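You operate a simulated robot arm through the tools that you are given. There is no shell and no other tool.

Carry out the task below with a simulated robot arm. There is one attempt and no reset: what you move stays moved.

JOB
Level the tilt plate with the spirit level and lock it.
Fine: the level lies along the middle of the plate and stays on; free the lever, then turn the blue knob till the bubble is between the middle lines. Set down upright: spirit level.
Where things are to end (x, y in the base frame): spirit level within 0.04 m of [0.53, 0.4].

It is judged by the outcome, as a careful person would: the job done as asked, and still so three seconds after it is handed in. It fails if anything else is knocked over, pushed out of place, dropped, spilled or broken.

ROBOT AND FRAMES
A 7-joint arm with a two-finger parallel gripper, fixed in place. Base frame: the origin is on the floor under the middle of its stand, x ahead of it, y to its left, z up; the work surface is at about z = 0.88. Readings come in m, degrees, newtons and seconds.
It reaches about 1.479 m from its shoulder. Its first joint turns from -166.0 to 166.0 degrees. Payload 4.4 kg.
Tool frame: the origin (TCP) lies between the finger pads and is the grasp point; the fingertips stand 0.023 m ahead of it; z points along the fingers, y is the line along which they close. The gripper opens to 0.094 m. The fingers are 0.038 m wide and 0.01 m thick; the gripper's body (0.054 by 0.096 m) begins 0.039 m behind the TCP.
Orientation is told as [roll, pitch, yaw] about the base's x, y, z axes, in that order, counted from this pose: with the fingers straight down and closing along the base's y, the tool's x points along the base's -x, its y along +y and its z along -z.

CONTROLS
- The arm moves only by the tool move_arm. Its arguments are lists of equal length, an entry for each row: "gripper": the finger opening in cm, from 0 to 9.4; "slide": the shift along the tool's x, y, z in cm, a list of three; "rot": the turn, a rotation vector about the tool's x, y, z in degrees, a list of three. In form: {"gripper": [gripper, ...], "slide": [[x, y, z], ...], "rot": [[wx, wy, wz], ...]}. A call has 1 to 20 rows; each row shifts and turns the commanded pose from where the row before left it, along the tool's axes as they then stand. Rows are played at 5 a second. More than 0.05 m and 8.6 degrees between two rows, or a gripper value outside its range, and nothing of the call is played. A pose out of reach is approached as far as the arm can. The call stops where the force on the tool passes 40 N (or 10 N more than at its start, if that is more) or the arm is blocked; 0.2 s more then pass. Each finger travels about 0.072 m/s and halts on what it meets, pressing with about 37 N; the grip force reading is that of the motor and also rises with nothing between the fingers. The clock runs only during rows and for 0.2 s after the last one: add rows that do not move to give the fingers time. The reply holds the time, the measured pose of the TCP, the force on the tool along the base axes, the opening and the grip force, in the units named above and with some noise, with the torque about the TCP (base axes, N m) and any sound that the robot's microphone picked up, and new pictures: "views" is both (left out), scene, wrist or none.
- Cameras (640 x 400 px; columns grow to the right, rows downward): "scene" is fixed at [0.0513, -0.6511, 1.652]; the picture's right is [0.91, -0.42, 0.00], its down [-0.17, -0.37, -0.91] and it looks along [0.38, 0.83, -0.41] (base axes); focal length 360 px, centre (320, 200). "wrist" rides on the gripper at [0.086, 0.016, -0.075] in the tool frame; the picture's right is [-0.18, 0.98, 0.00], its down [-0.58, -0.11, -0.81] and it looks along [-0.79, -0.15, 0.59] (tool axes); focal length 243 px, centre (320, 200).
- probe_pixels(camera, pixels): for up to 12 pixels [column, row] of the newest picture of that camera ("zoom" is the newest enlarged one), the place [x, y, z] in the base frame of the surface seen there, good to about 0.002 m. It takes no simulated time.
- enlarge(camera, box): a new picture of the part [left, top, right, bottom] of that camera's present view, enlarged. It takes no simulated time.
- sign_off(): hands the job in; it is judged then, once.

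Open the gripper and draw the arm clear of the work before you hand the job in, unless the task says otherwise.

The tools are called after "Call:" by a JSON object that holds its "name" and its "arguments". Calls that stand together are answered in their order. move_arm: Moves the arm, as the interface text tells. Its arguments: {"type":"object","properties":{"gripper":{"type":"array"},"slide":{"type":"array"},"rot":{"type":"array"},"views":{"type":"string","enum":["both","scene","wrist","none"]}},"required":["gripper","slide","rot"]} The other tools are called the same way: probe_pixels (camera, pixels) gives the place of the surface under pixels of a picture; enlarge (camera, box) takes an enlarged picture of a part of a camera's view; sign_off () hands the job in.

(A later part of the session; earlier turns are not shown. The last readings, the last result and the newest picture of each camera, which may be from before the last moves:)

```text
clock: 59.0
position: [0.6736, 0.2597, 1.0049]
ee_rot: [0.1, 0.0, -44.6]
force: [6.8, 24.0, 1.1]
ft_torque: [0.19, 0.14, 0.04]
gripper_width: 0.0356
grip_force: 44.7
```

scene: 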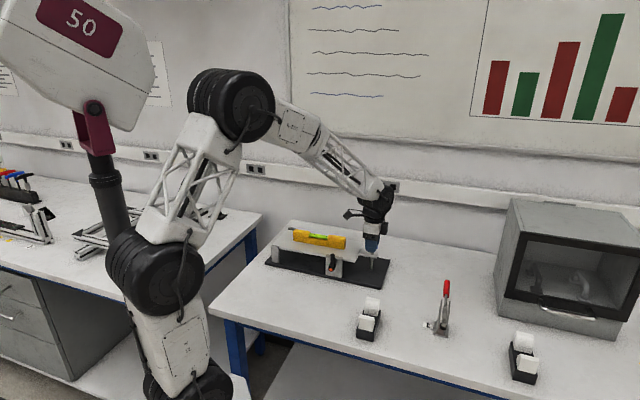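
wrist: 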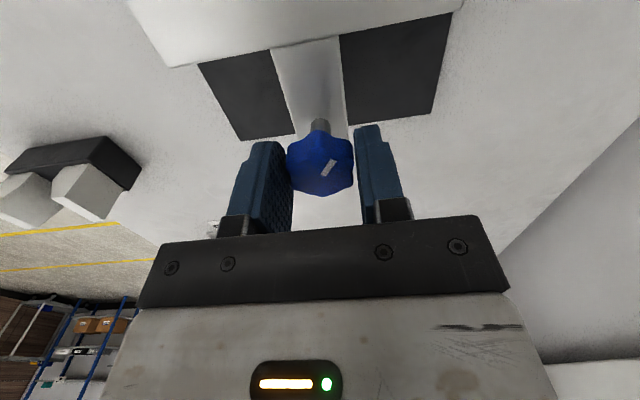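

The knob is held (35.6 mm, 45 N) with some side load. I relieve it by a small shift (+x, +y) before turning.

Call:
{"name": "move_arm", "arguments": {"gripper": [2.6, 2.6], "slide": [[0.04, 0.08, 0], [0, 0, 0]], "rot": [[0, 0, 0], [0, 0, 0]], "views": "none"}}

```text
clock: 59.6
position: [0.6746, 0.26, 1.0038]
ee_rot: [0.0, -0.1, -44.6]
force: [-1.3, -4.3, 13.6]
ft_torque: [-0.18, 0.43, -0.02]
gripper_width: 0.0356
grip_force: 45.2
```

Side load is small now. I turn the knob counter-clockwise (seen from above) by 30° as a test.

Call:
{"name": "move_arm", "arguments": {"gripper": [2.6, 2.6, 2.6, 2.6, 2.6, 2.6], "slide": [[0, 0, 0], [0, 0, 0], [0, 0, 0], [0, 0, 0], [0, 0, 0], [0, 0, 0]], "rot": [[0, 0, -6], [0, 0, -6], [0, 0, -6], [0, 0, -6], [0, 0, -6], [0, 0, 0]]}}

Call:
{"name": "enlarge", "arguments": {"camera": "scene", "box": [306, 226, 342, 248]}}

```text
clock: 60.2
position: [0.6731, 0.2597, 1.0042]
ee_rot: [-0.1, 0.1, -34.7]
force: [-12.9, -4.9, 7.4]
ft_torque: [-0.34, 0.13, -0.03]
gripper_width: 0.0357
grip_force: 44.7
stopped in row 2: the force on the tool passed its limit at 44 N (the readings are from after the stop); the commanded pose is now the measured one
```

scene: 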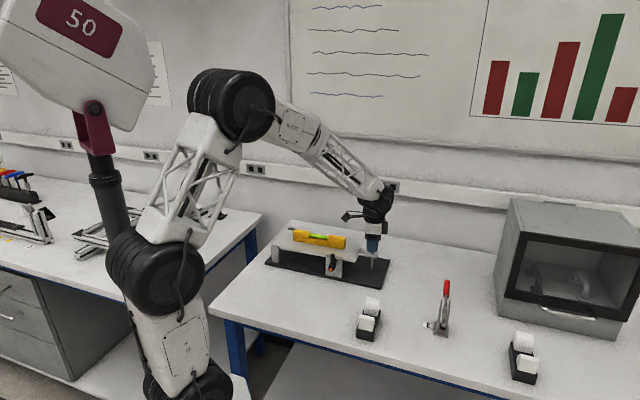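
wrist: 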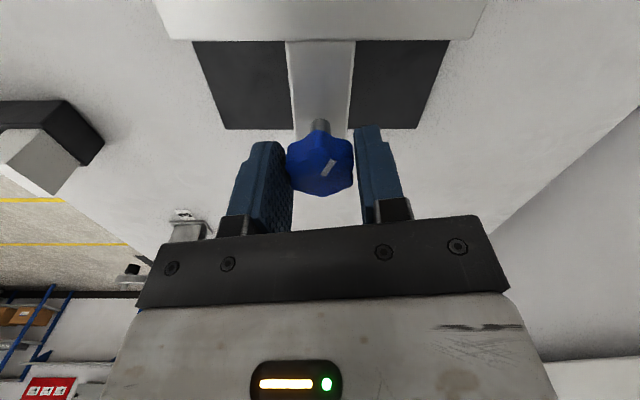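

```text
16.00 times, centred on (324, 237) of scene
```

zoom: 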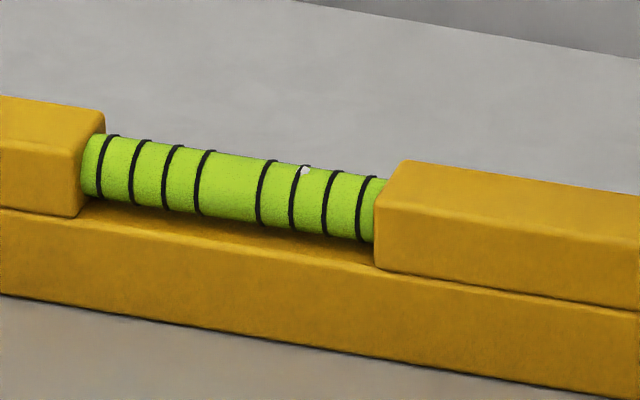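

The knob turned 10° with the gripper, then lateral force from an eccentric grip stopped it. I probe the knob top in the wrist view to find the offset between the knob axis and the TCP.

Call:
{"name": "enlarge", "arguments": {"camera": "wrist", "box": [260, 110, 380, 210]}}

Call:
{"name": "probe_pixels", "arguments": {"camera": "wrist", "pixels": [[322, 193], [300, 183], [345, 183], [292, 165], [350, 160], [320, 160], [325, 165], [334, 160], [320, 127], [310, 190], [335, 190]]}}

```text
4.00 times, centred on (320, 160) of wrist
```

zoom: 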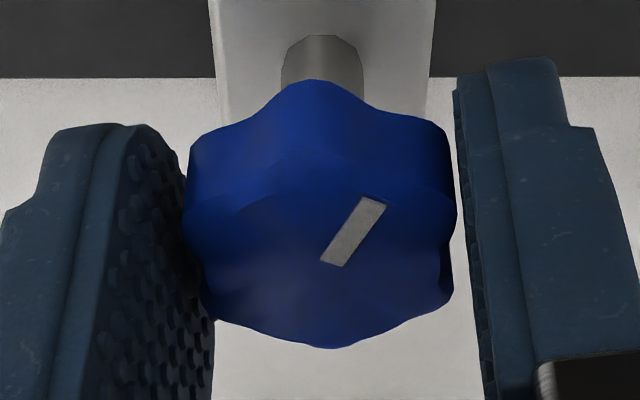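

```text
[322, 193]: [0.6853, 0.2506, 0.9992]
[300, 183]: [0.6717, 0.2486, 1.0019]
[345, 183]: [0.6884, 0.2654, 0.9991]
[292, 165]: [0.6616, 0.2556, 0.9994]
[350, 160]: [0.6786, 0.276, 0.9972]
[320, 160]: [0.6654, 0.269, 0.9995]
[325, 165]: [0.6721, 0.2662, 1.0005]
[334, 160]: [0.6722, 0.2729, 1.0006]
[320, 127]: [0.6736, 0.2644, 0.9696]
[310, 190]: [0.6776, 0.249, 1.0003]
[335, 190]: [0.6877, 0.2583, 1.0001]
```

Estimates disagree by a couple of mm, so I will use the forces: relieve the present side load slightly, then turn 6° and read the force vector.

Call:
{"name": "move_arm", "arguments": {"gripper": [2.6, 2.6, 2.6], "slide": [[0.028, -0.041, 0], [0, 0, 0], [0, 0, 0]], "rot": [[0, 0, 0], [0, 0, 0], [0, 0, 0]], "views": "none"}}

Call:
{"name": "move_arm", "arguments": {"gripper": [2.6, 2.6, 2.6], "slide": [[0, 0, 0], [0, 0, 0], [0, 0, 0]], "rot": [[0, 0, -3], [0, 0, -3], [0, 0, 0]], "views": "none"}}

```text
clock: 61.0
position: [0.6735, 0.2585, 1.0048]
ee_rot: [0.0, 0.1, -34.8]
force: [2.8, -1.4, 2.5]
ft_torque: [0.42, 0.15, 0.0]
gripper_width: 0.0357
grip_force: 45.3
```

```text
clock: 61.8
position: [0.6743, 0.2582, 1.0041]
ee_rot: [-0.2, 0.0, -28.6]
force: [-2.0, -8.0, 2.6]
ft_torque: [-0.39, -1.02, -0.03]
gripper_width: 0.0357
grip_force: 44.6
```

The force change implies the knob axis lies ~2.6 mm toward -x of the tool (matching the scene estimate (0.677,0.2565)). I open slightly, shift -2.7 mm in x and regrip.

Call:
{"name": "move_arm", "arguments": {"gripper": [3.8, 4.4, 4.4, 4.0, 3.7, 3.4, 3.0, 2.6, 2.6], "slide": [[0, 0, 0], [0, 0, 0], [-0.27, -0.03, 0], [0, 0, 0], [0, 0, 0], [0, 0, 0], [0, 0, 0], [0, 0, 0], [0, 0, 0]], "rot": [[0, 0, 0], [0, 0, 0], [0, 0, 0], [0, 0, 0], [0, 0, 0], [0, 0, 0], [0, 0, 0], [0, 0, 0], [0, 0, 0]], "views": "wrist"}}

```text
clock: 63.8
position: [0.6767, 0.257, 1.0042]
ee_rot: [0.0, 0.0, -28.7]
force: [-0.8, -5.9, 1.5]
ft_torque: [0.24, -0.02, 0.0]
gripper_width: 0.0353
grip_force: 45.4
```

wrist: 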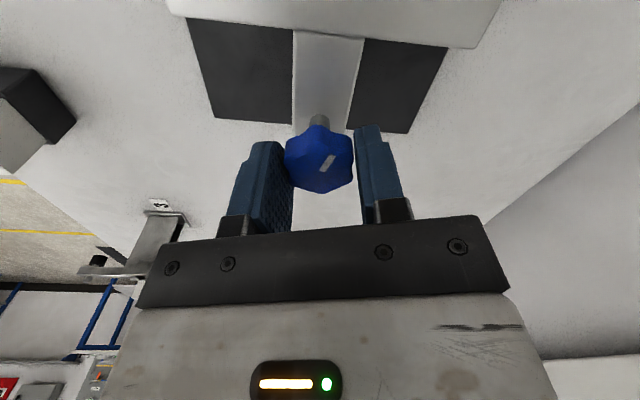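

Regripped with only 6 N side load. I turn counter-clockwise another 60° in 6° rows.

Call:
{"name": "move_arm", "arguments": {"gripper": [2.6, 2.6, 2.6, 2.6, 2.6, 2.6, 2.6, 2.6, 2.6, 2.6, 2.6], "slide": [[0, 0, 0], [0, 0, 0], [0, 0, 0], [0, 0, 0], [0, 0, 0], [0, 0, 0], [0, 0, 0], [0, 0, 0], [0, 0, 0], [0, 0, 0], [0, 0, 0]], "rot": [[0, 0, -6], [0, 0, -6], [0, 0, -6], [0, 0, -6], [0, 0, -6], [0, 0, -6], [0, 0, -6], [0, 0, -6], [0, 0, -6], [0, 0, -6], [0, 0, 0]]}}

Call:
{"name": "enlarge", "arguments": {"camera": "scene", "box": [306, 226, 342, 248]}}

```text
clock: 66.2
position: [0.6763, 0.2583, 1.0047]
ee_rot: [0.0, 0.0, 31.4]
force: [-25.5, 20.8, 16.2]
ft_torque: [0.22, 1.02, -0.01]
gripper_width: 0.0356
grip_force: 45.6
```

scene: 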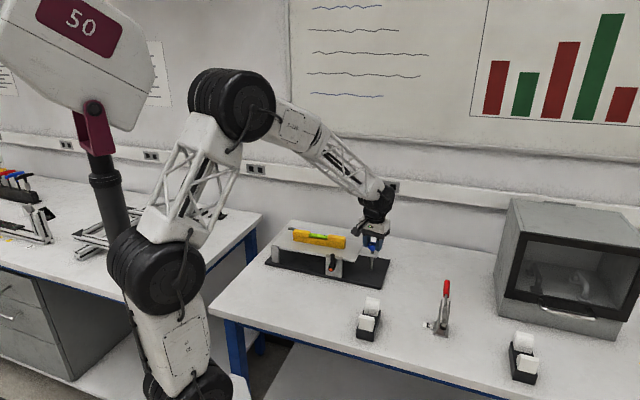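
wrist: 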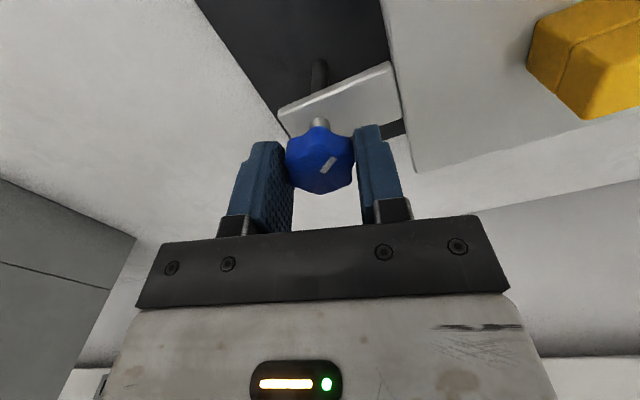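

```text
16.00 times, centred on (324, 237) of scene
```

zoom: 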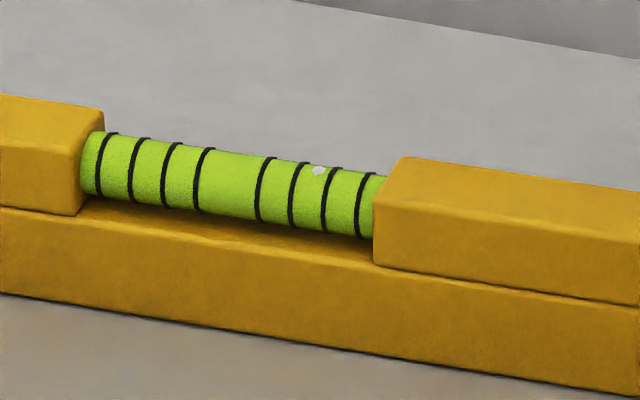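

Counter-clockwise moved the bubble outward (305→319), so clockwise is right; gain ≈0.2 px/deg, need roughly 430° clockwise. I relieve the side load and turn clockwise 120°, compensating the ~1 mm eccentricity.

Call:
{"name": "move_arm", "arguments": {"gripper": [2.6, 2.6, 2.6, 2.6, 2.6, 2.6, 2.6, 2.6, 2.6, 2.6, 2.6, 2.6, 2.6, 2.6, 2.6, 2.6, 2.6], "slide": [[0.033, 0.095, 0], [-0.01, -0.013, 0], [-0.01, -0.013, 0], [-0.01, -0.013, 0], [-0.01, -0.013, 0], [-0.01, -0.013, 0], [-0.01, -0.013, 0], [-0.01, -0.013, 0], [-0.01, -0.013, 0], [-0.01, -0.013, 0], [-0.01, -0.013, 0], [-0.01, -0.013, 0], [-0.01, -0.013, 0], [-0.01, -0.013, 0], [-0.01, -0.013, 0], [-0.01, -0.013, 0], [0, 0, 0]], "rot": [[0, 0, 0], [0, 0, 8], [0, 0, 8], [0, 0, 8], [0, 0, 8], [0, 0, 8], [0, 0, 8], [0, 0, 8], [0, 0, 8], [0, 0, 8], [0, 0, 8], [0, 0, 8], [0, 0, 8], [0, 0, 8], [0, 0, 8], [0, 0, 8], [0, 0, 0]]}}

Call:
{"name": "enlarge", "arguments": {"camera": "scene", "box": [306, 226, 342, 248]}}

```text
clock: 69.8
position: [0.676, 0.2572, 1.004]
ee_rot: [-0.1, -0.2, -88.7]
force: [-36.4, 2.2, 12.0]
ft_torque: [1.07, 0.35, 0.01]
gripper_width: 0.0345
grip_force: 45.2
```

scene: 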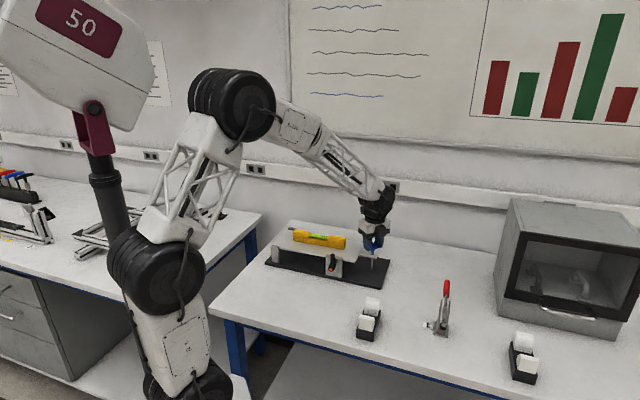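
wrist: 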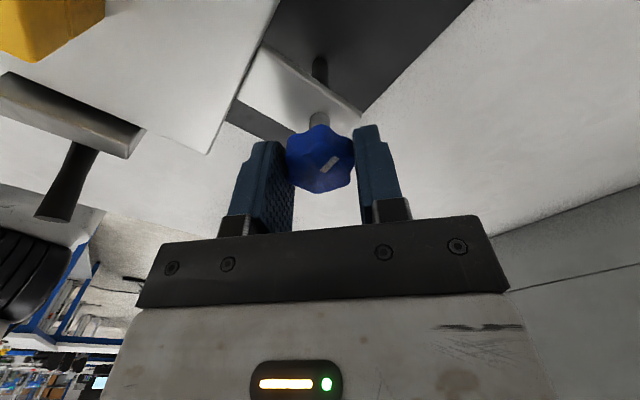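

```text
16.00 times, centred on (324, 237) of scene
```

zoom: 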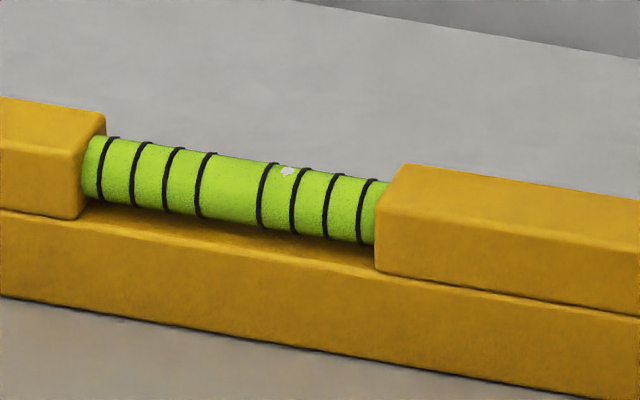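

Bubble came back from 319 to 288 with 120° clockwise (0.26 px/deg); centre is ≈239, so about 185° more. I open, recentre on the knob axis by ~1 mm, and turn the open gripper back 153° for another stroke.

Call:
{"name": "move_arm", "arguments": {"gripper": [3.6, 4.4, 4.4, 4.4, 4.4, 4.4, 4.4, 4.4, 4.4, 4.4, 4.4, 4.4, 4.4, 4.4, 4.4, 4.4, 4.4, 4.4, 4.4, 4.4], "slide": [[0, 0, 0], [0.113, -0.117, 0], [0, 0, 0], [0, 0, 0], [0, 0, 0], [0, 0, 0], [0, 0, 0], [0, 0, 0], [0, 0, 0], [0, 0, 0], [0, 0, 0], [0, 0, 0], [0, 0, 0], [0, 0, 0], [0, 0, 0], [0, 0, 0], [0, 0, 0], [0, 0, 0], [0, 0, 0], [0, 0, 0]], "rot": [[0, 0, 0], [0, 0, 0], [0, 0, -8.5], [0, 0, -8.5], [0, 0, -8.5], [0, 0, -8.5], [0, 0, -8.5], [0, 0, -8.5], [0, 0, -8.5], [0, 0, -8.5], [0, 0, -8.5], [0, 0, -8.5], [0, 0, -8.5], [0, 0, -8.5], [0, 0, -8.5], [0, 0, -8.5], [0, 0, -8.5], [0, 0, -8.5], [0, 0, -8.5], [0, 0, -8.5]]}}

Call:
{"name": "enlarge", "arguments": {"camera": "scene", "box": [306, 226, 342, 248]}}

```text
clock: 74.0
position: [0.6755, 0.2576, 1.004]
ee_rot: [0.1, 0.0, 64.5]
force: [-0.2, 0.1, 1.1]
ft_torque: [0.04, 0.03, -0.01]
gripper_width: 0.0439
grip_force: 0.0
```

scene: 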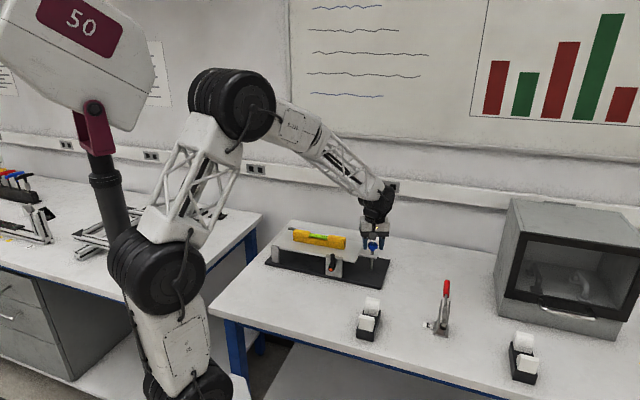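
wrist: 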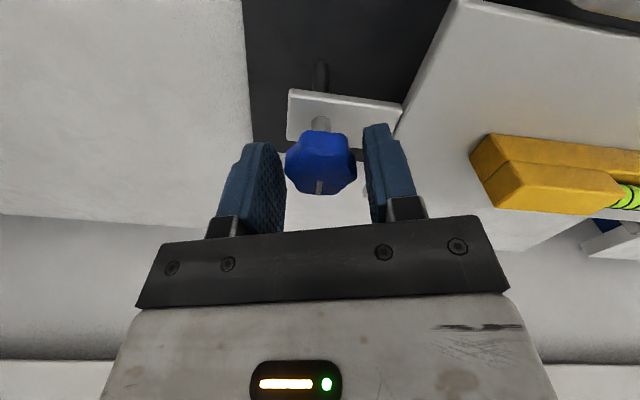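

```text
16.00 times, centred on (324, 237) of scene
```

zoom: 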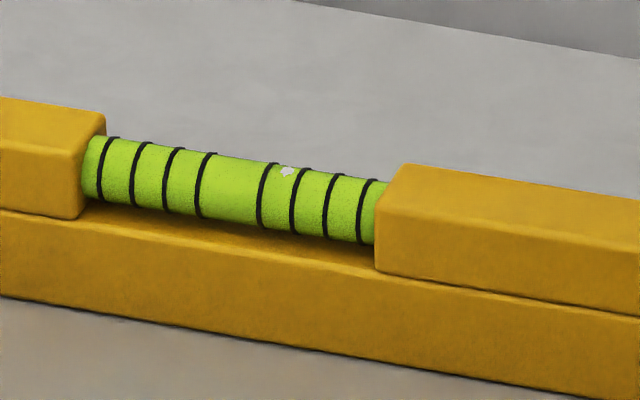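

Bubble rests at zoom 287. I close on the knob again at yaw 64.5.

Call:
{"name": "move_arm", "arguments": {"gripper": [3.9, 3.6, 3.3, 3.0, 2.6, 2.6, 2.6], "slide": [[0, 0, 0], [0, 0, 0], [0, 0, 0], [0, 0, 0], [0, 0, 0], [0, 0, 0], [0, 0, 0]], "rot": [[0, 0, 0], [0, 0, 0], [0, 0, 0], [0, 0, 0], [0, 0, 0], [0, 0, 0], [0, 0, 0]], "views": "wrist"}}

```text
clock: 75.6
position: [0.6752, 0.2566, 1.0041]
ee_rot: [0.0, 0.1, 64.3]
force: [-17.8, 8.3, 2.8]
ft_torque: [-0.1, 0.35, 0.01]
gripper_width: 0.0351
grip_force: 45.4
```

wrist: 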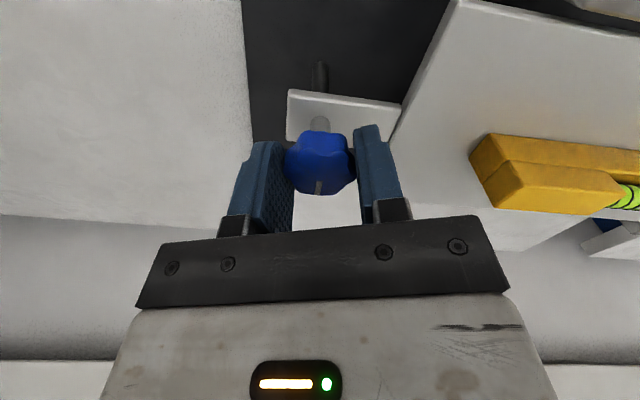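

Side load 20 N along +y; relieve by +0.6 mm in y, then turn clockwise 104°.

Call:
{"name": "move_arm", "arguments": {"gripper": [2.6, 2.6, 2.6, 2.6, 2.6, 2.6, 2.6, 2.6, 2.6, 2.6, 2.6, 2.6, 2.6, 2.6, 2.6], "slide": [[0, 0.06, 0], [0, 0, 0], [0, 0, 0], [0, 0, 0], [0, 0, 0], [0, 0, 0], [0, 0, 0], [0, 0, 0], [0, 0, 0], [0, 0, 0], [0, 0, 0], [0, 0, 0], [0, 0, 0], [0, 0, 0], [0, 0, 0]], "rot": [[0, 0, 0], [0, 0, 8], [0, 0, 8], [0, 0, 8], [0, 0, 8], [0, 0, 8], [0, 0, 8], [0, 0, 8], [0, 0, 8], [0, 0, 8], [0, 0, 8], [0, 0, 8], [0, 0, 8], [0, 0, 8], [0, 0, 0]]}}

Call:
{"name": "enlarge", "arguments": {"camera": "scene", "box": [306, 226, 342, 248]}}

```text
clock: 78.8
position: [0.6749, 0.2599, 1.0034]
ee_rot: [0.1, 0.1, -39.7]
force: [6.5, 13.1, -5.7]
ft_torque: [0.05, -0.08, 0.03]
gripper_width: 0.0347
grip_force: 44.8
stopped in row 15: the force on the tool passed its limit at 41 N (the readings are from after the stop); the commanded pose is now the measured one
```

scene: 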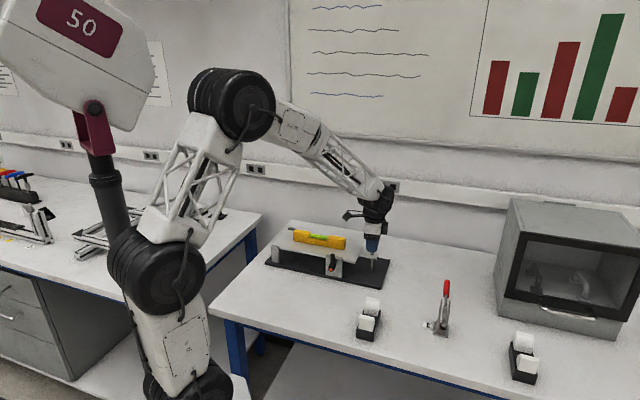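
wrist: 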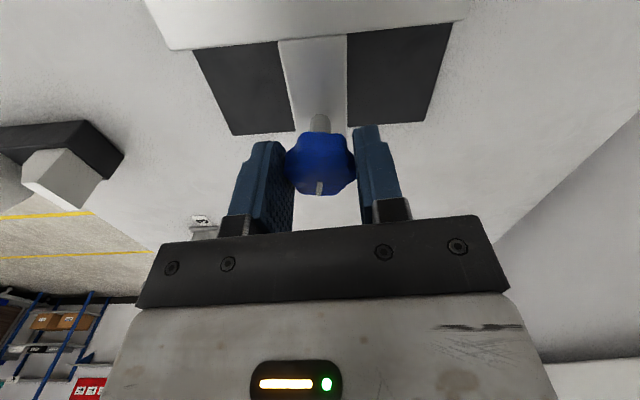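

```text
16.00 times, centred on (324, 237) of scene
```

zoom: 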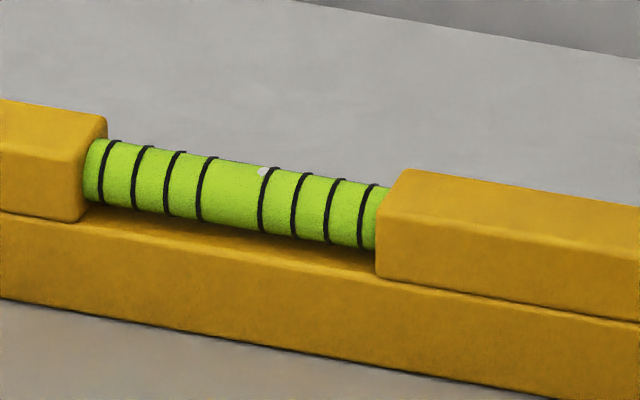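

Bubble now at 262, just inside the right middle line (≈271); centre ≈240, so ~90° more clockwise. I relieve the side load and turn 48° further.

Call:
{"name": "move_arm", "arguments": {"gripper": [2.6, 2.6, 2.6, 2.6, 2.6, 2.6, 2.6, 2.6], "slide": [[0.011, 0.044, 0], [0, 0, 0], [0, 0, 0], [0, 0, 0], [0, 0, 0], [0, 0, 0], [0, 0, 0], [0, 0, 0]], "rot": [[0, 0, 0], [0, 0, 8], [0, 0, 8], [0, 0, 8], [0, 0, 8], [0, 0, 8], [0, 0, 8], [0, 0, 0]], "views": "scene"}}

Call:
{"name": "enlarge", "arguments": {"camera": "scene", "box": [306, 226, 342, 248]}}

```text
clock: 80.1
position: [0.6751, 0.2598, 1.0039]
ee_rot: [0.0, 0.0, -73.4]
force: [11.2, 4.6, -6.7]
ft_torque: [0.38, -0.11, 0.0]
gripper_width: 0.0349
grip_force: 44.3
stopped in row 6: the force on the tool passed its limit at 42 N (the readings are from after the stop); the commanded pose is now the measured one
```

scene: 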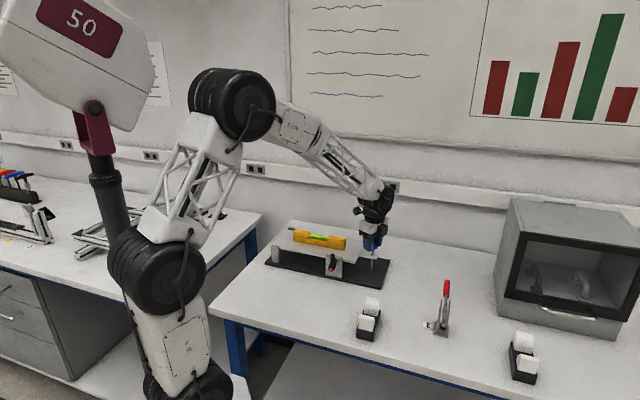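

```text
16.00 times, centred on (324, 237) of scene
```

zoom: 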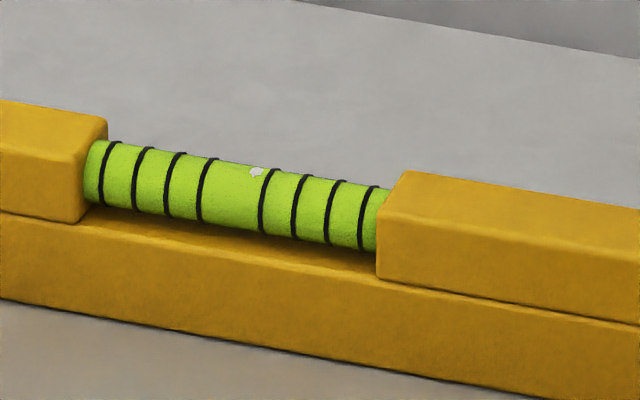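

Bubble at 255; side force grows in tool +y as I turn, so the axis is ~2 mm off in x. I compensate with +0.3 mm y per 8° row and turn 40° more.

Call:
{"name": "move_arm", "arguments": {"gripper": [2.6, 2.6, 2.6, 2.6, 2.6, 2.6, 2.6], "slide": [[0.004, 0.038, 0], [0, 0.03, 0], [0, 0.03, 0], [0, 0.03, 0], [0, 0.03, 0], [0, 0.03, 0], [0, 0, 0]], "rot": [[0, 0, 0], [0, 0, 8], [0, 0, 8], [0, 0, 8], [0, 0, 8], [0, 0, 8], [0, 0, 0]], "views": "scene"}}

Call:
{"name": "enlarge", "arguments": {"camera": "scene", "box": [306, 226, 342, 248]}}

```text
clock: 81.7
position: [0.6763, 0.2587, 1.0039]
ee_rot: [0.0, 0.0, -113.5]
force: [-31.6, -3.4, 20.4]
ft_torque: [0.82, 0.15, -0.04]
gripper_width: 0.0348
grip_force: 45.0
```

scene: 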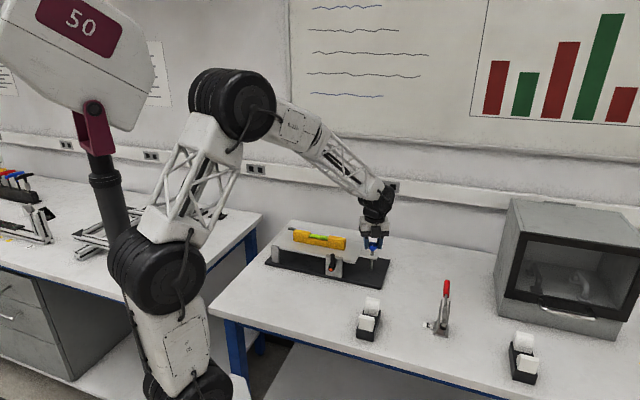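

```text
16.00 times, centred on (324, 237) of scene
```

zoom: 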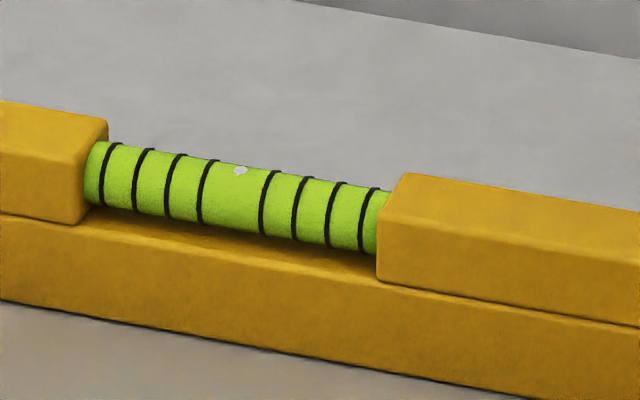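

Bubble is at (241,170), middle lines at ≈211 and 272 at that height — centred. I release the knob, and check that it stays.

Call:
{"name": "move_arm", "arguments": {"gripper": [3.6, 4.4, 5.5, 5.5, 5.5, 5.5], "slide": [[0, 0, 0], [0, 0, 0], [0, 0, 0], [0, 0, -2], [0, 0, -3], [0, 0, 0]], "rot": [[0, 0, 0], [0, 0, 0], [0, 0, 0], [0, 0, 0], [0, 0, 0], [0, 0, 0]], "views": "scene"}}

Call:
{"name": "enlarge", "arguments": {"camera": "scene", "box": [306, 226, 342, 248]}}

```text
clock: 83.1
position: [0.6728, 0.2576, 1.0533]
ee_rot: [0.0, 0.0, -113.5]
force: [0.4, 0.3, -0.2]
ft_torque: [0.02, -0.02, -0.01]
gripper_width: 0.0551
grip_force: 0.0
```

scene: 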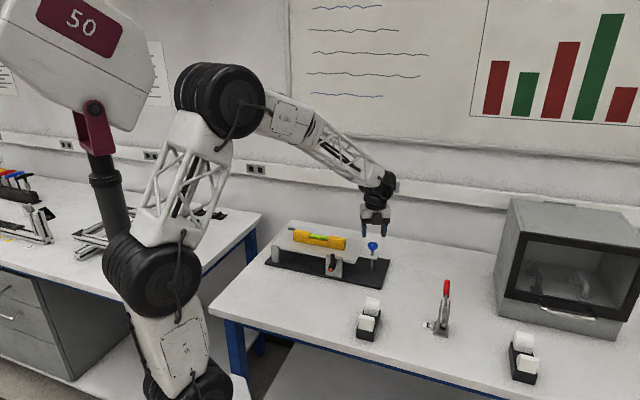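

```text
16.00 times, centred on (324, 237) of scene
```

zoom: 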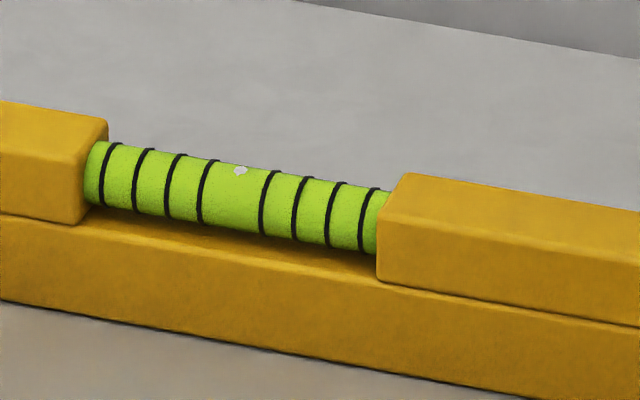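

The bubble stays centred after release. Now I go back to lock the lever: rise 11 cm and rotate to yaw -64.4.

Call:
{"name": "move_arm", "arguments": {"gripper": [5.5, 5.5, 5.5, 5.5, 5.5, 4, 2.4, 2.4, 2.4, 2.4, 2.4], "slide": [[0, 0, -3.7], [0, 0, -3.7], [0, 0, -3.7], [0, 0, 0], [0, 0, 0], [0, 0, 0], [0, 0, 0], [0, 0, 0], [0, 0, 0], [0, 0, 0], [0, 0, 0]], "rot": [[0, 0, 0], [0, 0, 0], [0, 0, 0], [0, 0, -7], [0, 0, -7], [0, 0, -7], [0, 0, -7], [0, 0, -7], [0, 0, -7], [0, 0, -7], [0, 0, 0]], "views": "none"}}

```text
clock: 85.5
position: [0.6759, 0.2583, 1.1656]
ee_rot: [0.0, -0.1, -64.3]
force: [0.2, -0.2, -0.4]
ft_torque: [-0.02, -0.02, 0.02]
gripper_width: 0.0239
grip_force: 0.1
```

Move back to above the lever's approach point (0.457, 0.307, 1.166).

Call:
{"name": "move_arm", "arguments": {"gripper": [2.4, 2.4, 2.4, 2.4, 2.4, 2.4, 2.4], "slide": [[2.32, -2.93, 0], [2.32, -2.93, 0], [2.32, -2.93, 0], [2.32, -2.93, 0], [2.32, -2.93, 0], [2.32, -2.93, 0], [0, 0, 0]], "rot": [[0, 0, 0], [0, 0, 0], [0, 0, 0], [0, 0, 0], [0, 0, 0], [0, 0, 0], [0, 0, 0]]}}

Call:
{"name": "enlarge", "arguments": {"camera": "scene", "box": [290, 210, 390, 280]}}

```text
clock: 87.1
position: [0.4577, 0.3092, 1.162]
ee_rot: [0.0, 0.0, -64.4]
force: [-0.2, 0.0, -0.3]
ft_torque: [-0.01, 0.0, -0.03]
gripper_width: 0.0241
grip_force: 0.0
```

scene: 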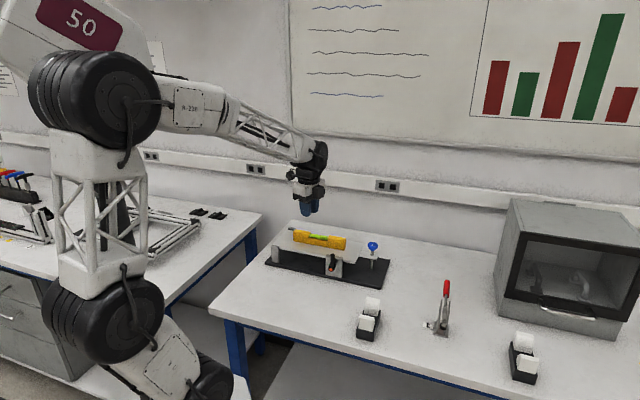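
wrist: 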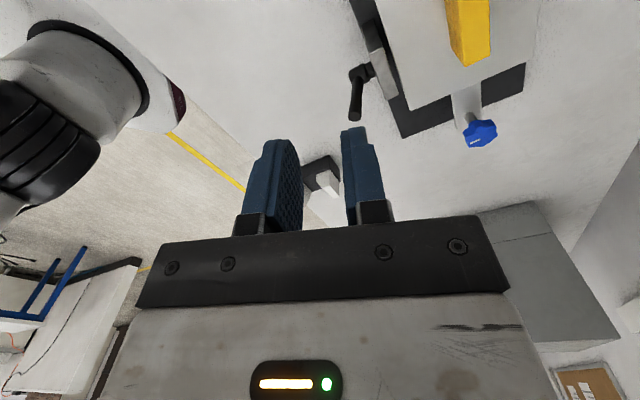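

```text
5.71 times, centred on (340, 245) of scene
```

zoom: 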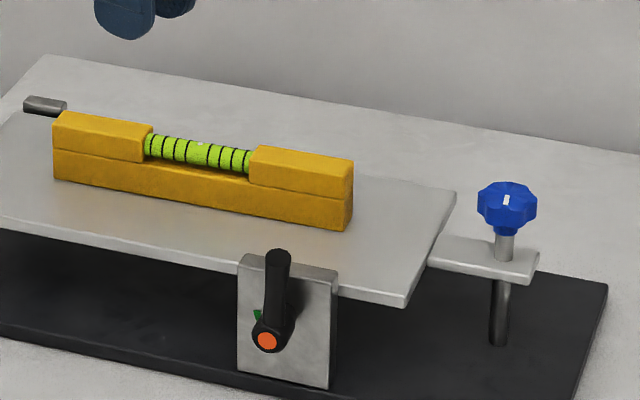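

Everything is steady: bubble centred, lever upright at zoom (277,300). I tilt the tool back 36° as in the earlier exit pose and move to the approach point.

Call:
{"name": "move_arm", "arguments": {"gripper": [2.4, 2.4, 2.4, 2.4, 2.4, 2.4, 2.4, 2.4, 2.4, 2.4], "slide": [[0, 0, 0], [0, 0, 0], [0, 0, 0], [0, 0, 0], [0, 0, 0], [0, 0, 0], [1.07, -0.45, 2.73], [1.07, -0.45, 2.73], [1.07, -0.45, 2.73], [0, 0, 0]], "rot": [[-2.41, -6.72, 0], [-2.41, -6.72, 0], [-2.41, -6.72, 0], [-2.41, -6.72, 0], [-2.41, -6.72, 0], [0, 0, 0], [0, 0, 0], [0, 0, 0], [0, 0, 0], [0, 0, 0]]}}

Call:
{"name": "enlarge", "arguments": {"camera": "wrist", "box": [240, 0, 400, 130]}}

```text
clock: 89.3
position: [0.4685, 0.2938, 1.0771]
ee_rot: [13.7, -33.3, -68.5]
force: [0.4, -0.7, 0.6]
ft_torque: [0.02, 0.03, 0.0]
gripper_width: 0.024
grip_force: 0.0
```

scene: 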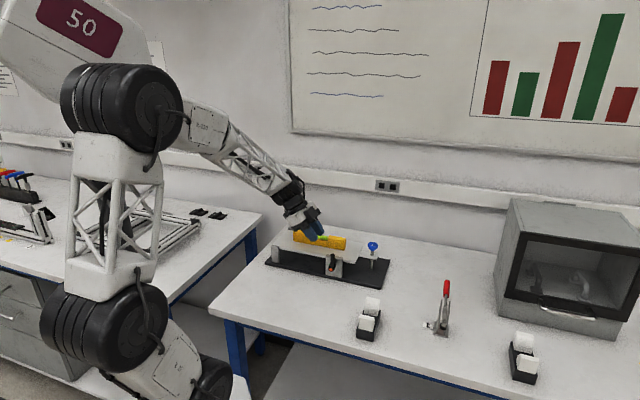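
wrist: 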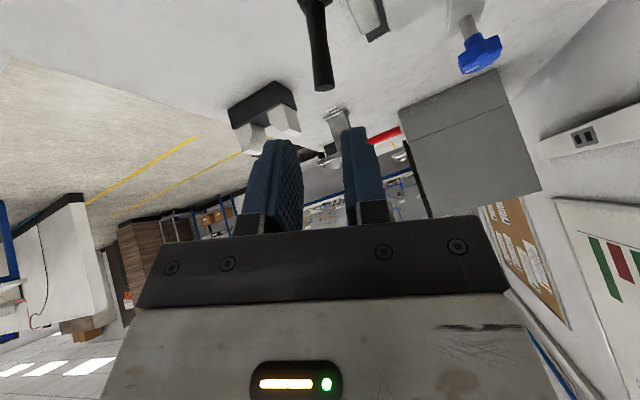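

```text
3.08 times, centred on (320, 65) of wrist
```

zoom: 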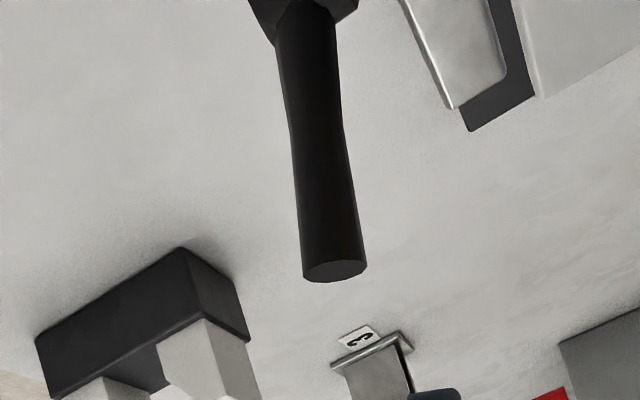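

The handle tip is aligned at wrist (324,85) as on exit. I advance 9.2 cm along the fingers.

Call:
{"name": "move_arm", "arguments": {"gripper": [2.4, 2.4, 2.4, 2.4, 2.4], "slide": [[0, 0, 3], [0, 0, 3], [0, 0, 2], [0, 0, 1.2], [0, 0, 0]], "rot": [[0, 0, 0], [0, 0, 0], [0, 0, 0], [0, 0, 0], [0, 0, 0]], "views": "wrist"}}

```text
clock: 90.5
position: [0.5071, 0.2554, 1.0042]
ee_rot: [13.5, -33.4, -68.5]
force: [-1.0, -0.6, -0.2]
ft_torque: [0.02, 0.0, 0.0]
gripper_width: 0.0237
grip_force: 0.0
```

wrist: 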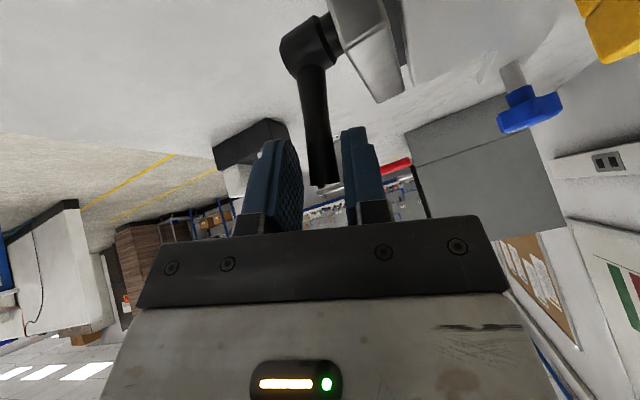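

Handle tip centred at (322,180) between fingers. I advance the last 1.1 cm and close in stages.

Call:
{"name": "move_arm", "arguments": {"gripper": [2.4, 2.4, 2.1, 1.9, 1.7, 1.6], "slide": [[0.1, 0.03, 0.6], [0.1, 0.02, 0.5], [0, 0, 0], [0, 0, 0], [0, 0, 0], [0, 0, 0]], "rot": [[0, 0, 0], [0, 0, 0], [0, 0, 0], [0, 0, 0], [0, 0, 0], [0, 0, 0]], "views": "wrist"}}

```text
clock: 91.9
position: [0.5127, 0.2534, 0.9943]
ee_rot: [13.6, -33.3, -68.5]
force: [0.3, -0.3, -0.7]
ft_torque: [-0.01, 0.0, -0.01]
gripper_width: 0.0164
grip_force: 0.2
```

wrist: 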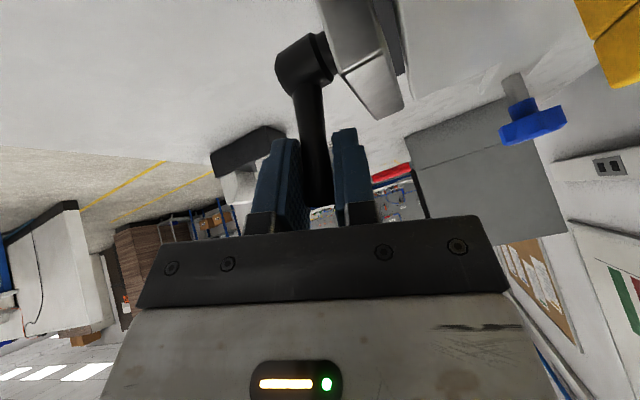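

No contact force at 1.64 cm and the view matches the earlier grip. I close fully.

Call:
{"name": "move_arm", "arguments": {"gripper": [1.4, 1.2, 1.0, 0.8, 0.8], "slide": [[0, 0, 0], [0, 0, 0], [0, 0, 0], [0, 0, 0], [0, 0, 0]], "rot": [[0, 0, 0], [0, 0, 0], [0, 0, 0], [0, 0, 0], [0, 0, 0]], "views": "none"}}

```text
clock: 93.1
position: [0.5122, 0.254, 0.9944]
ee_rot: [13.6, -33.3, -68.6]
force: [-13.3, -9.8, -0.9]
ft_torque: [-0.21, 0.42, 0.02]
gripper_width: 0.0155
grip_force: 8.4
```

Front finger touches first (−16 N along n). Shift −0.6 mm in y and continue closing.

Call:
{"name": "move_arm", "arguments": {"gripper": [0.8, 0.8, 0.8], "slide": [[0, -0.06, 0], [0, 0, 0], [0, 0, 0]], "rot": [[0, 0, 0], [0, 0, 0], [0, 0, 0]], "views": "none"}}

```text
clock: 93.9
position: [0.5121, 0.2544, 0.9938]
ee_rot: [13.6, -33.3, -68.5]
force: [-14.4, -2.1, -5.0]
ft_torque: [0.01, 0.52, 0.11]
gripper_width: 0.015
grip_force: 7.8
```

Still one-sided. Another −0.5 mm in y.

Call:
{"name": "move_arm", "arguments": {"gripper": [0.8, 0.8, 0.8], "slide": [[0, -0.05, 0], [0, 0, 0], [0, 0, 0]], "rot": [[0, 0, 0], [0, 0, 0], [0, 0, 0]], "views": "wrist"}}

```text
clock: 94.7
position: [0.5117, 0.2528, 0.9946]
ee_rot: [13.7, -33.4, -68.5]
force: [11.8, 18.1, -2.7]
ft_torque: [-0.61, 0.94, 0.32]
gripper_width: 0.0145
grip_force: 44.6
```

wrist: 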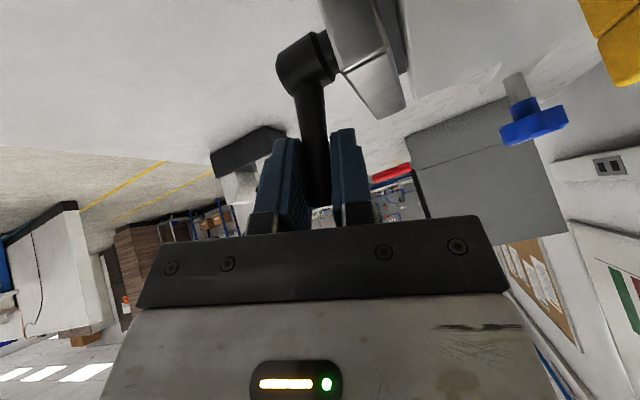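

Firm grip (44.6 N). I relieve +0.5 mm in y, then turn the lever clockwise (handle back down) in 3° rows.

Call:
{"name": "move_arm", "arguments": {"gripper": [0.8, 0.8, 0.8, 0.8, 0.8], "slide": [[0, 0.05, 0], [-0.184, 0.065, 0.191], [-0.184, 0.065, 0.191], [-0.184, 0.065, 0.191], [-0.184, 0.065, 0.191]], "rot": [[0, 0, 0], [1.01, 2.83, 0], [1.01, 2.83, 0], [1.01, 2.83, 0], [1.01, 2.83, 0]], "views": "wrist"}}

```text
clock: 95.9
position: [0.5199, 0.246, 0.9924]
ee_rot: [8.4, -22.2, -66.1]
force: [-21.4, -1.8, 15.6]
ft_torque: [-0.02, 1.28, 0.51]
gripper_width: 0.0143
grip_force: 45.2
```

wrist: 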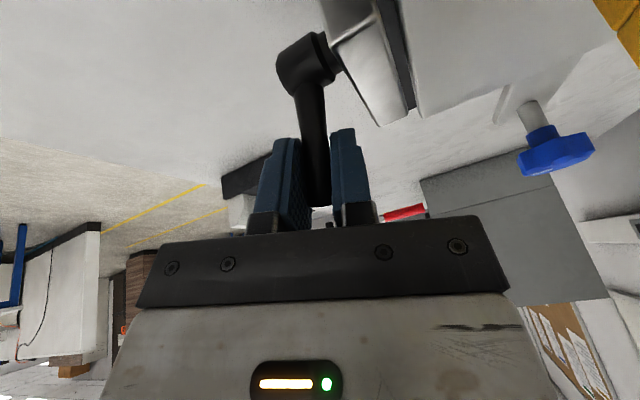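

Lever follows back. Continue 12° more with a small −y relief.

Call:
{"name": "move_arm", "arguments": {"gripper": [0.8, 0.8, 0.8, 0.8, 0.8], "slide": [[0, -0.03, 0], [-0.184, 0.065, 0.191], [-0.184, 0.065, 0.191], [-0.184, 0.065, 0.191], [-0.184, 0.065, 0.191]], "rot": [[0, 0, 0], [1.01, 2.83, 0], [1.01, 2.83, 0], [1.01, 2.83, 0], [1.01, 2.83, 0]], "views": "none"}}

```text
clock: 97.1
position: [0.5273, 0.2392, 0.9878]
ee_rot: [4.2, -11.7, -64.8]
force: [-8.3, -4.8, 7.6]
ft_torque: [-0.48, 0.95, 0.57]
gripper_width: 0.0142
grip_force: 45.4
stopped in row 5: the force on the tool passed its limit at 42 N (the readings are from after the stop); the commanded pose is now the measured one
```

Turned ~23° so far; stopped at 42 N near the end of the call. I continue from here.

Call:
{"name": "move_arm", "arguments": {"gripper": [0.8, 0.8, 0.8, 0.8, 0.8], "slide": [[0, -0.03, 0], [-0.184, 0.06, 0.191], [-0.184, 0.06, 0.191], [-0.184, 0.06, 0.191], [0, 0, 0]], "rot": [[0, 0, 0], [1.01, 2.83, 0], [1.01, 2.83, 0], [1.01, 2.83, 0], [0, 0, 0]], "views": "wrist"}}

```text
clock: 98.3
position: [0.531, 0.2353, 0.9848]
ee_rot: [1.4, -3.2, -64.5]
force: [10.0, -23.6, 24.5]
ft_torque: [-0.85, 0.54, 0.78]
gripper_width: 0.0143
grip_force: 44.9
```

wrist: 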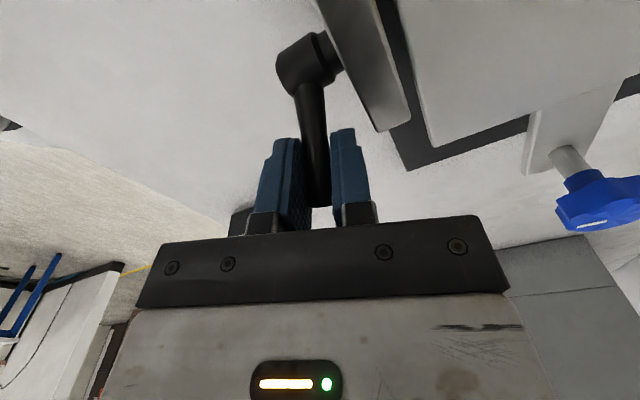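

Radial pull of ~33 N outward has built up; I relieve by 1 mm outward and continue 9° more.

Call:
{"name": "move_arm", "arguments": {"gripper": [0.8, 0.8, 0.8, 0.8, 0.8], "slide": [[-0.06, 0.0, -0.075], [-0.188, 0.066, 0.186], [-0.188, 0.066, 0.186], [-0.188, 0.066, 0.186], [0, 0, 0]], "rot": [[0, 0, 0], [1.01, 2.83, 0], [1.01, 2.83, 0], [1.01, 2.83, 0], [0, 0, 0]], "views": "none"}}

```text
clock: 99.5
position: [0.5369, 0.2297, 0.9778]
ee_rot: [-1.9, 5.4, -64.4]
force: [-9.2, -14.4, 21.4]
ft_torque: [0.09, 0.87, 0.78]
gripper_width: 0.0143
grip_force: 45.0
```

Turned ~40°, φ≈44°. Continue 12° with relief.

Call:
{"name": "move_arm", "arguments": {"gripper": [0.8, 0.8, 0.8, 0.8, 0.8], "slide": [[-0.03, -0.04, -0.03], [-0.188, 0.066, 0.186], [-0.188, 0.066, 0.186], [-0.188, 0.066, 0.186], [-0.188, 0.066, 0.186]], "rot": [[0, 0, 0], [1.01, 2.83, 0], [1.01, 2.83, 0], [1.01, 2.83, 0], [1.01, 2.83, 0]], "views": "wrist"}}

Call:
{"name": "enlarge", "arguments": {"camera": "scene", "box": [290, 210, 390, 280]}}

```text
clock: 100.7
position: [0.5386, 0.2263, 0.9694]
ee_rot: [-6.1, 16.6, -65.3]
force: [-8.9, 6.4, 17.4]
ft_torque: [0.57, 0.86, 0.68]
gripper_width: 0.0142
grip_force: 44.9
```

wrist: 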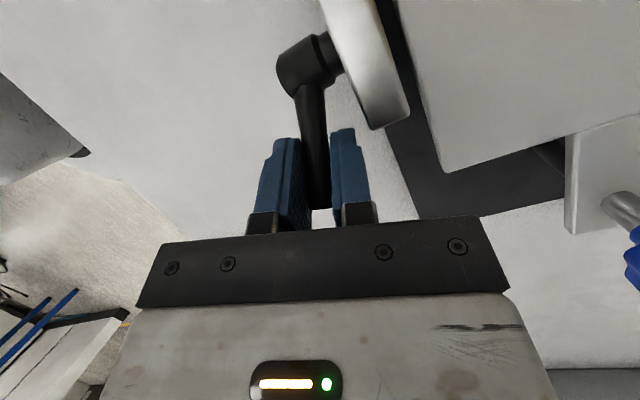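

```text
5.71 times, centred on (340, 245) of scene
```

zoom: 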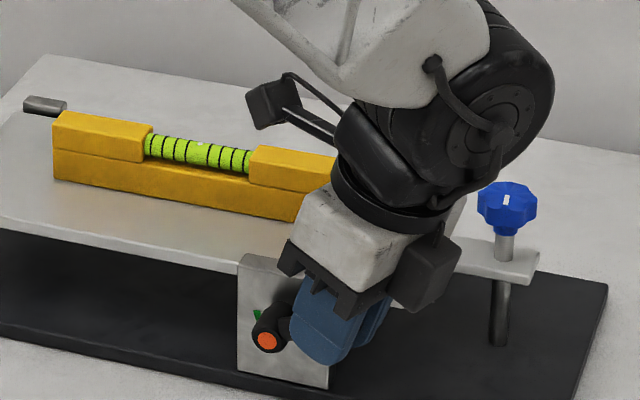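

About 53° turned back; the original position is ~7° further. I continue 6° and check the force.

Call:
{"name": "move_arm", "arguments": {"gripper": [0.8, 0.8, 0.8, 0.8], "slide": [[0, 0, 0], [-0.188, 0.066, 0.186], [-0.188, 0.066, 0.186], [0, 0, 0]], "rot": [[0, 0, 0], [1.01, 2.83, 0], [1.01, 2.83, 0], [0, 0, 0]], "views": "none"}}

```text
clock: 101.7
position: [0.5419, 0.2232, 0.9653]
ee_rot: [-8.4, 22.4, -66.1]
force: [-3.5, 29.0, 4.2]
ft_torque: [0.37, 0.63, 0.82]
gripper_width: 0.014
grip_force: 45.0
```

φ≈28° vs original 22°, orientation nearly original. I relieve side load and go another 4°.

Call:
{"name": "move_arm", "arguments": {"gripper": [0.8, 0.8, 0.8, 0.8], "slide": [[0.03, 0.04, 0.035], [-0.125, 0.044, 0.124], [-0.125, 0.044, 0.124], [0, 0, 0]], "rot": [[0, 0, 0], [0.67, 1.89, 0], [0.67, 1.89, 0], [0, 0, 0]], "views": "wrist"}}

Call:
{"name": "enlarge", "arguments": {"camera": "scene", "box": [322, 248, 356, 282]}}

```text
clock: 102.7
position: [0.5436, 0.2215, 0.9608]
ee_rot: [-9.9, 25.8, -66.7]
force: [5.2, 34.2, 0.3]
ft_torque: [-0.58, -0.11, 1.07]
gripper_width: 0.0142
grip_force: 45.2
```

wrist: 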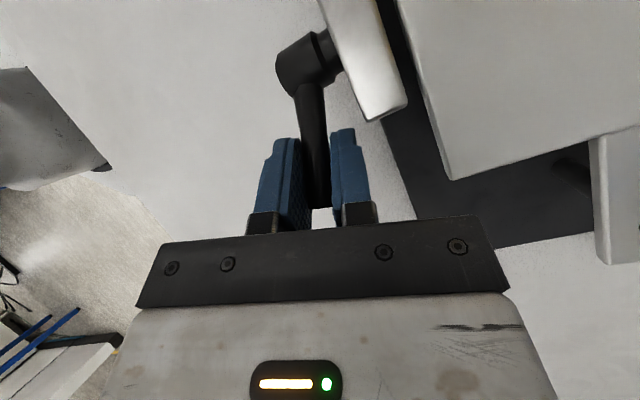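

```text
11.76 times, centred on (339, 265) of scene
```

zoom: 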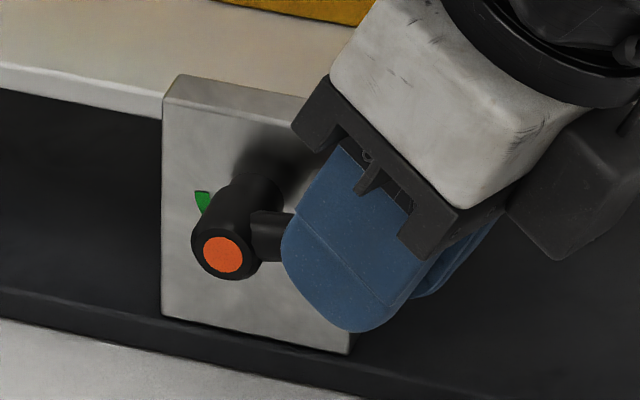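

The pose equals the original gripping pose, so the lever is back. I relieve the stored side load, then release the handle slowly.

Call:
{"name": "move_arm", "arguments": {"gripper": [0.8, 0.8, 1.3, 1.6, 2.0, 2.4, 2.4], "slide": [[0.07, 0.05, 0.02], [0, 0, 0], [0, 0, 0], [0, 0, 0], [0, 0, 0], [0, 0, 0], [0, 0, 0]], "rot": [[0, 0, 0], [0, 0, 0], [0, 0, 0], [0, 0, 0], [0, 0, 0], [0, 0, 0], [0, 0, 0]], "views": "wrist"}}

```text
clock: 104.3
position: [0.5431, 0.2228, 0.9611]
ee_rot: [-10.0, 26.0, -66.7]
force: [0.2, 0.6, -0.3]
ft_torque: [0.0, -0.02, -0.01]
gripper_width: 0.024
grip_force: 0.1
```

wrist: 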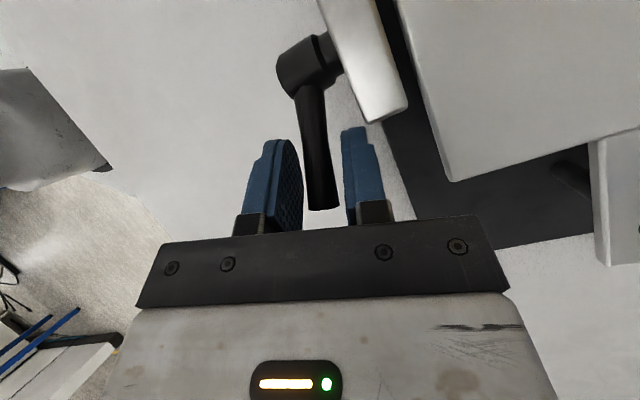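

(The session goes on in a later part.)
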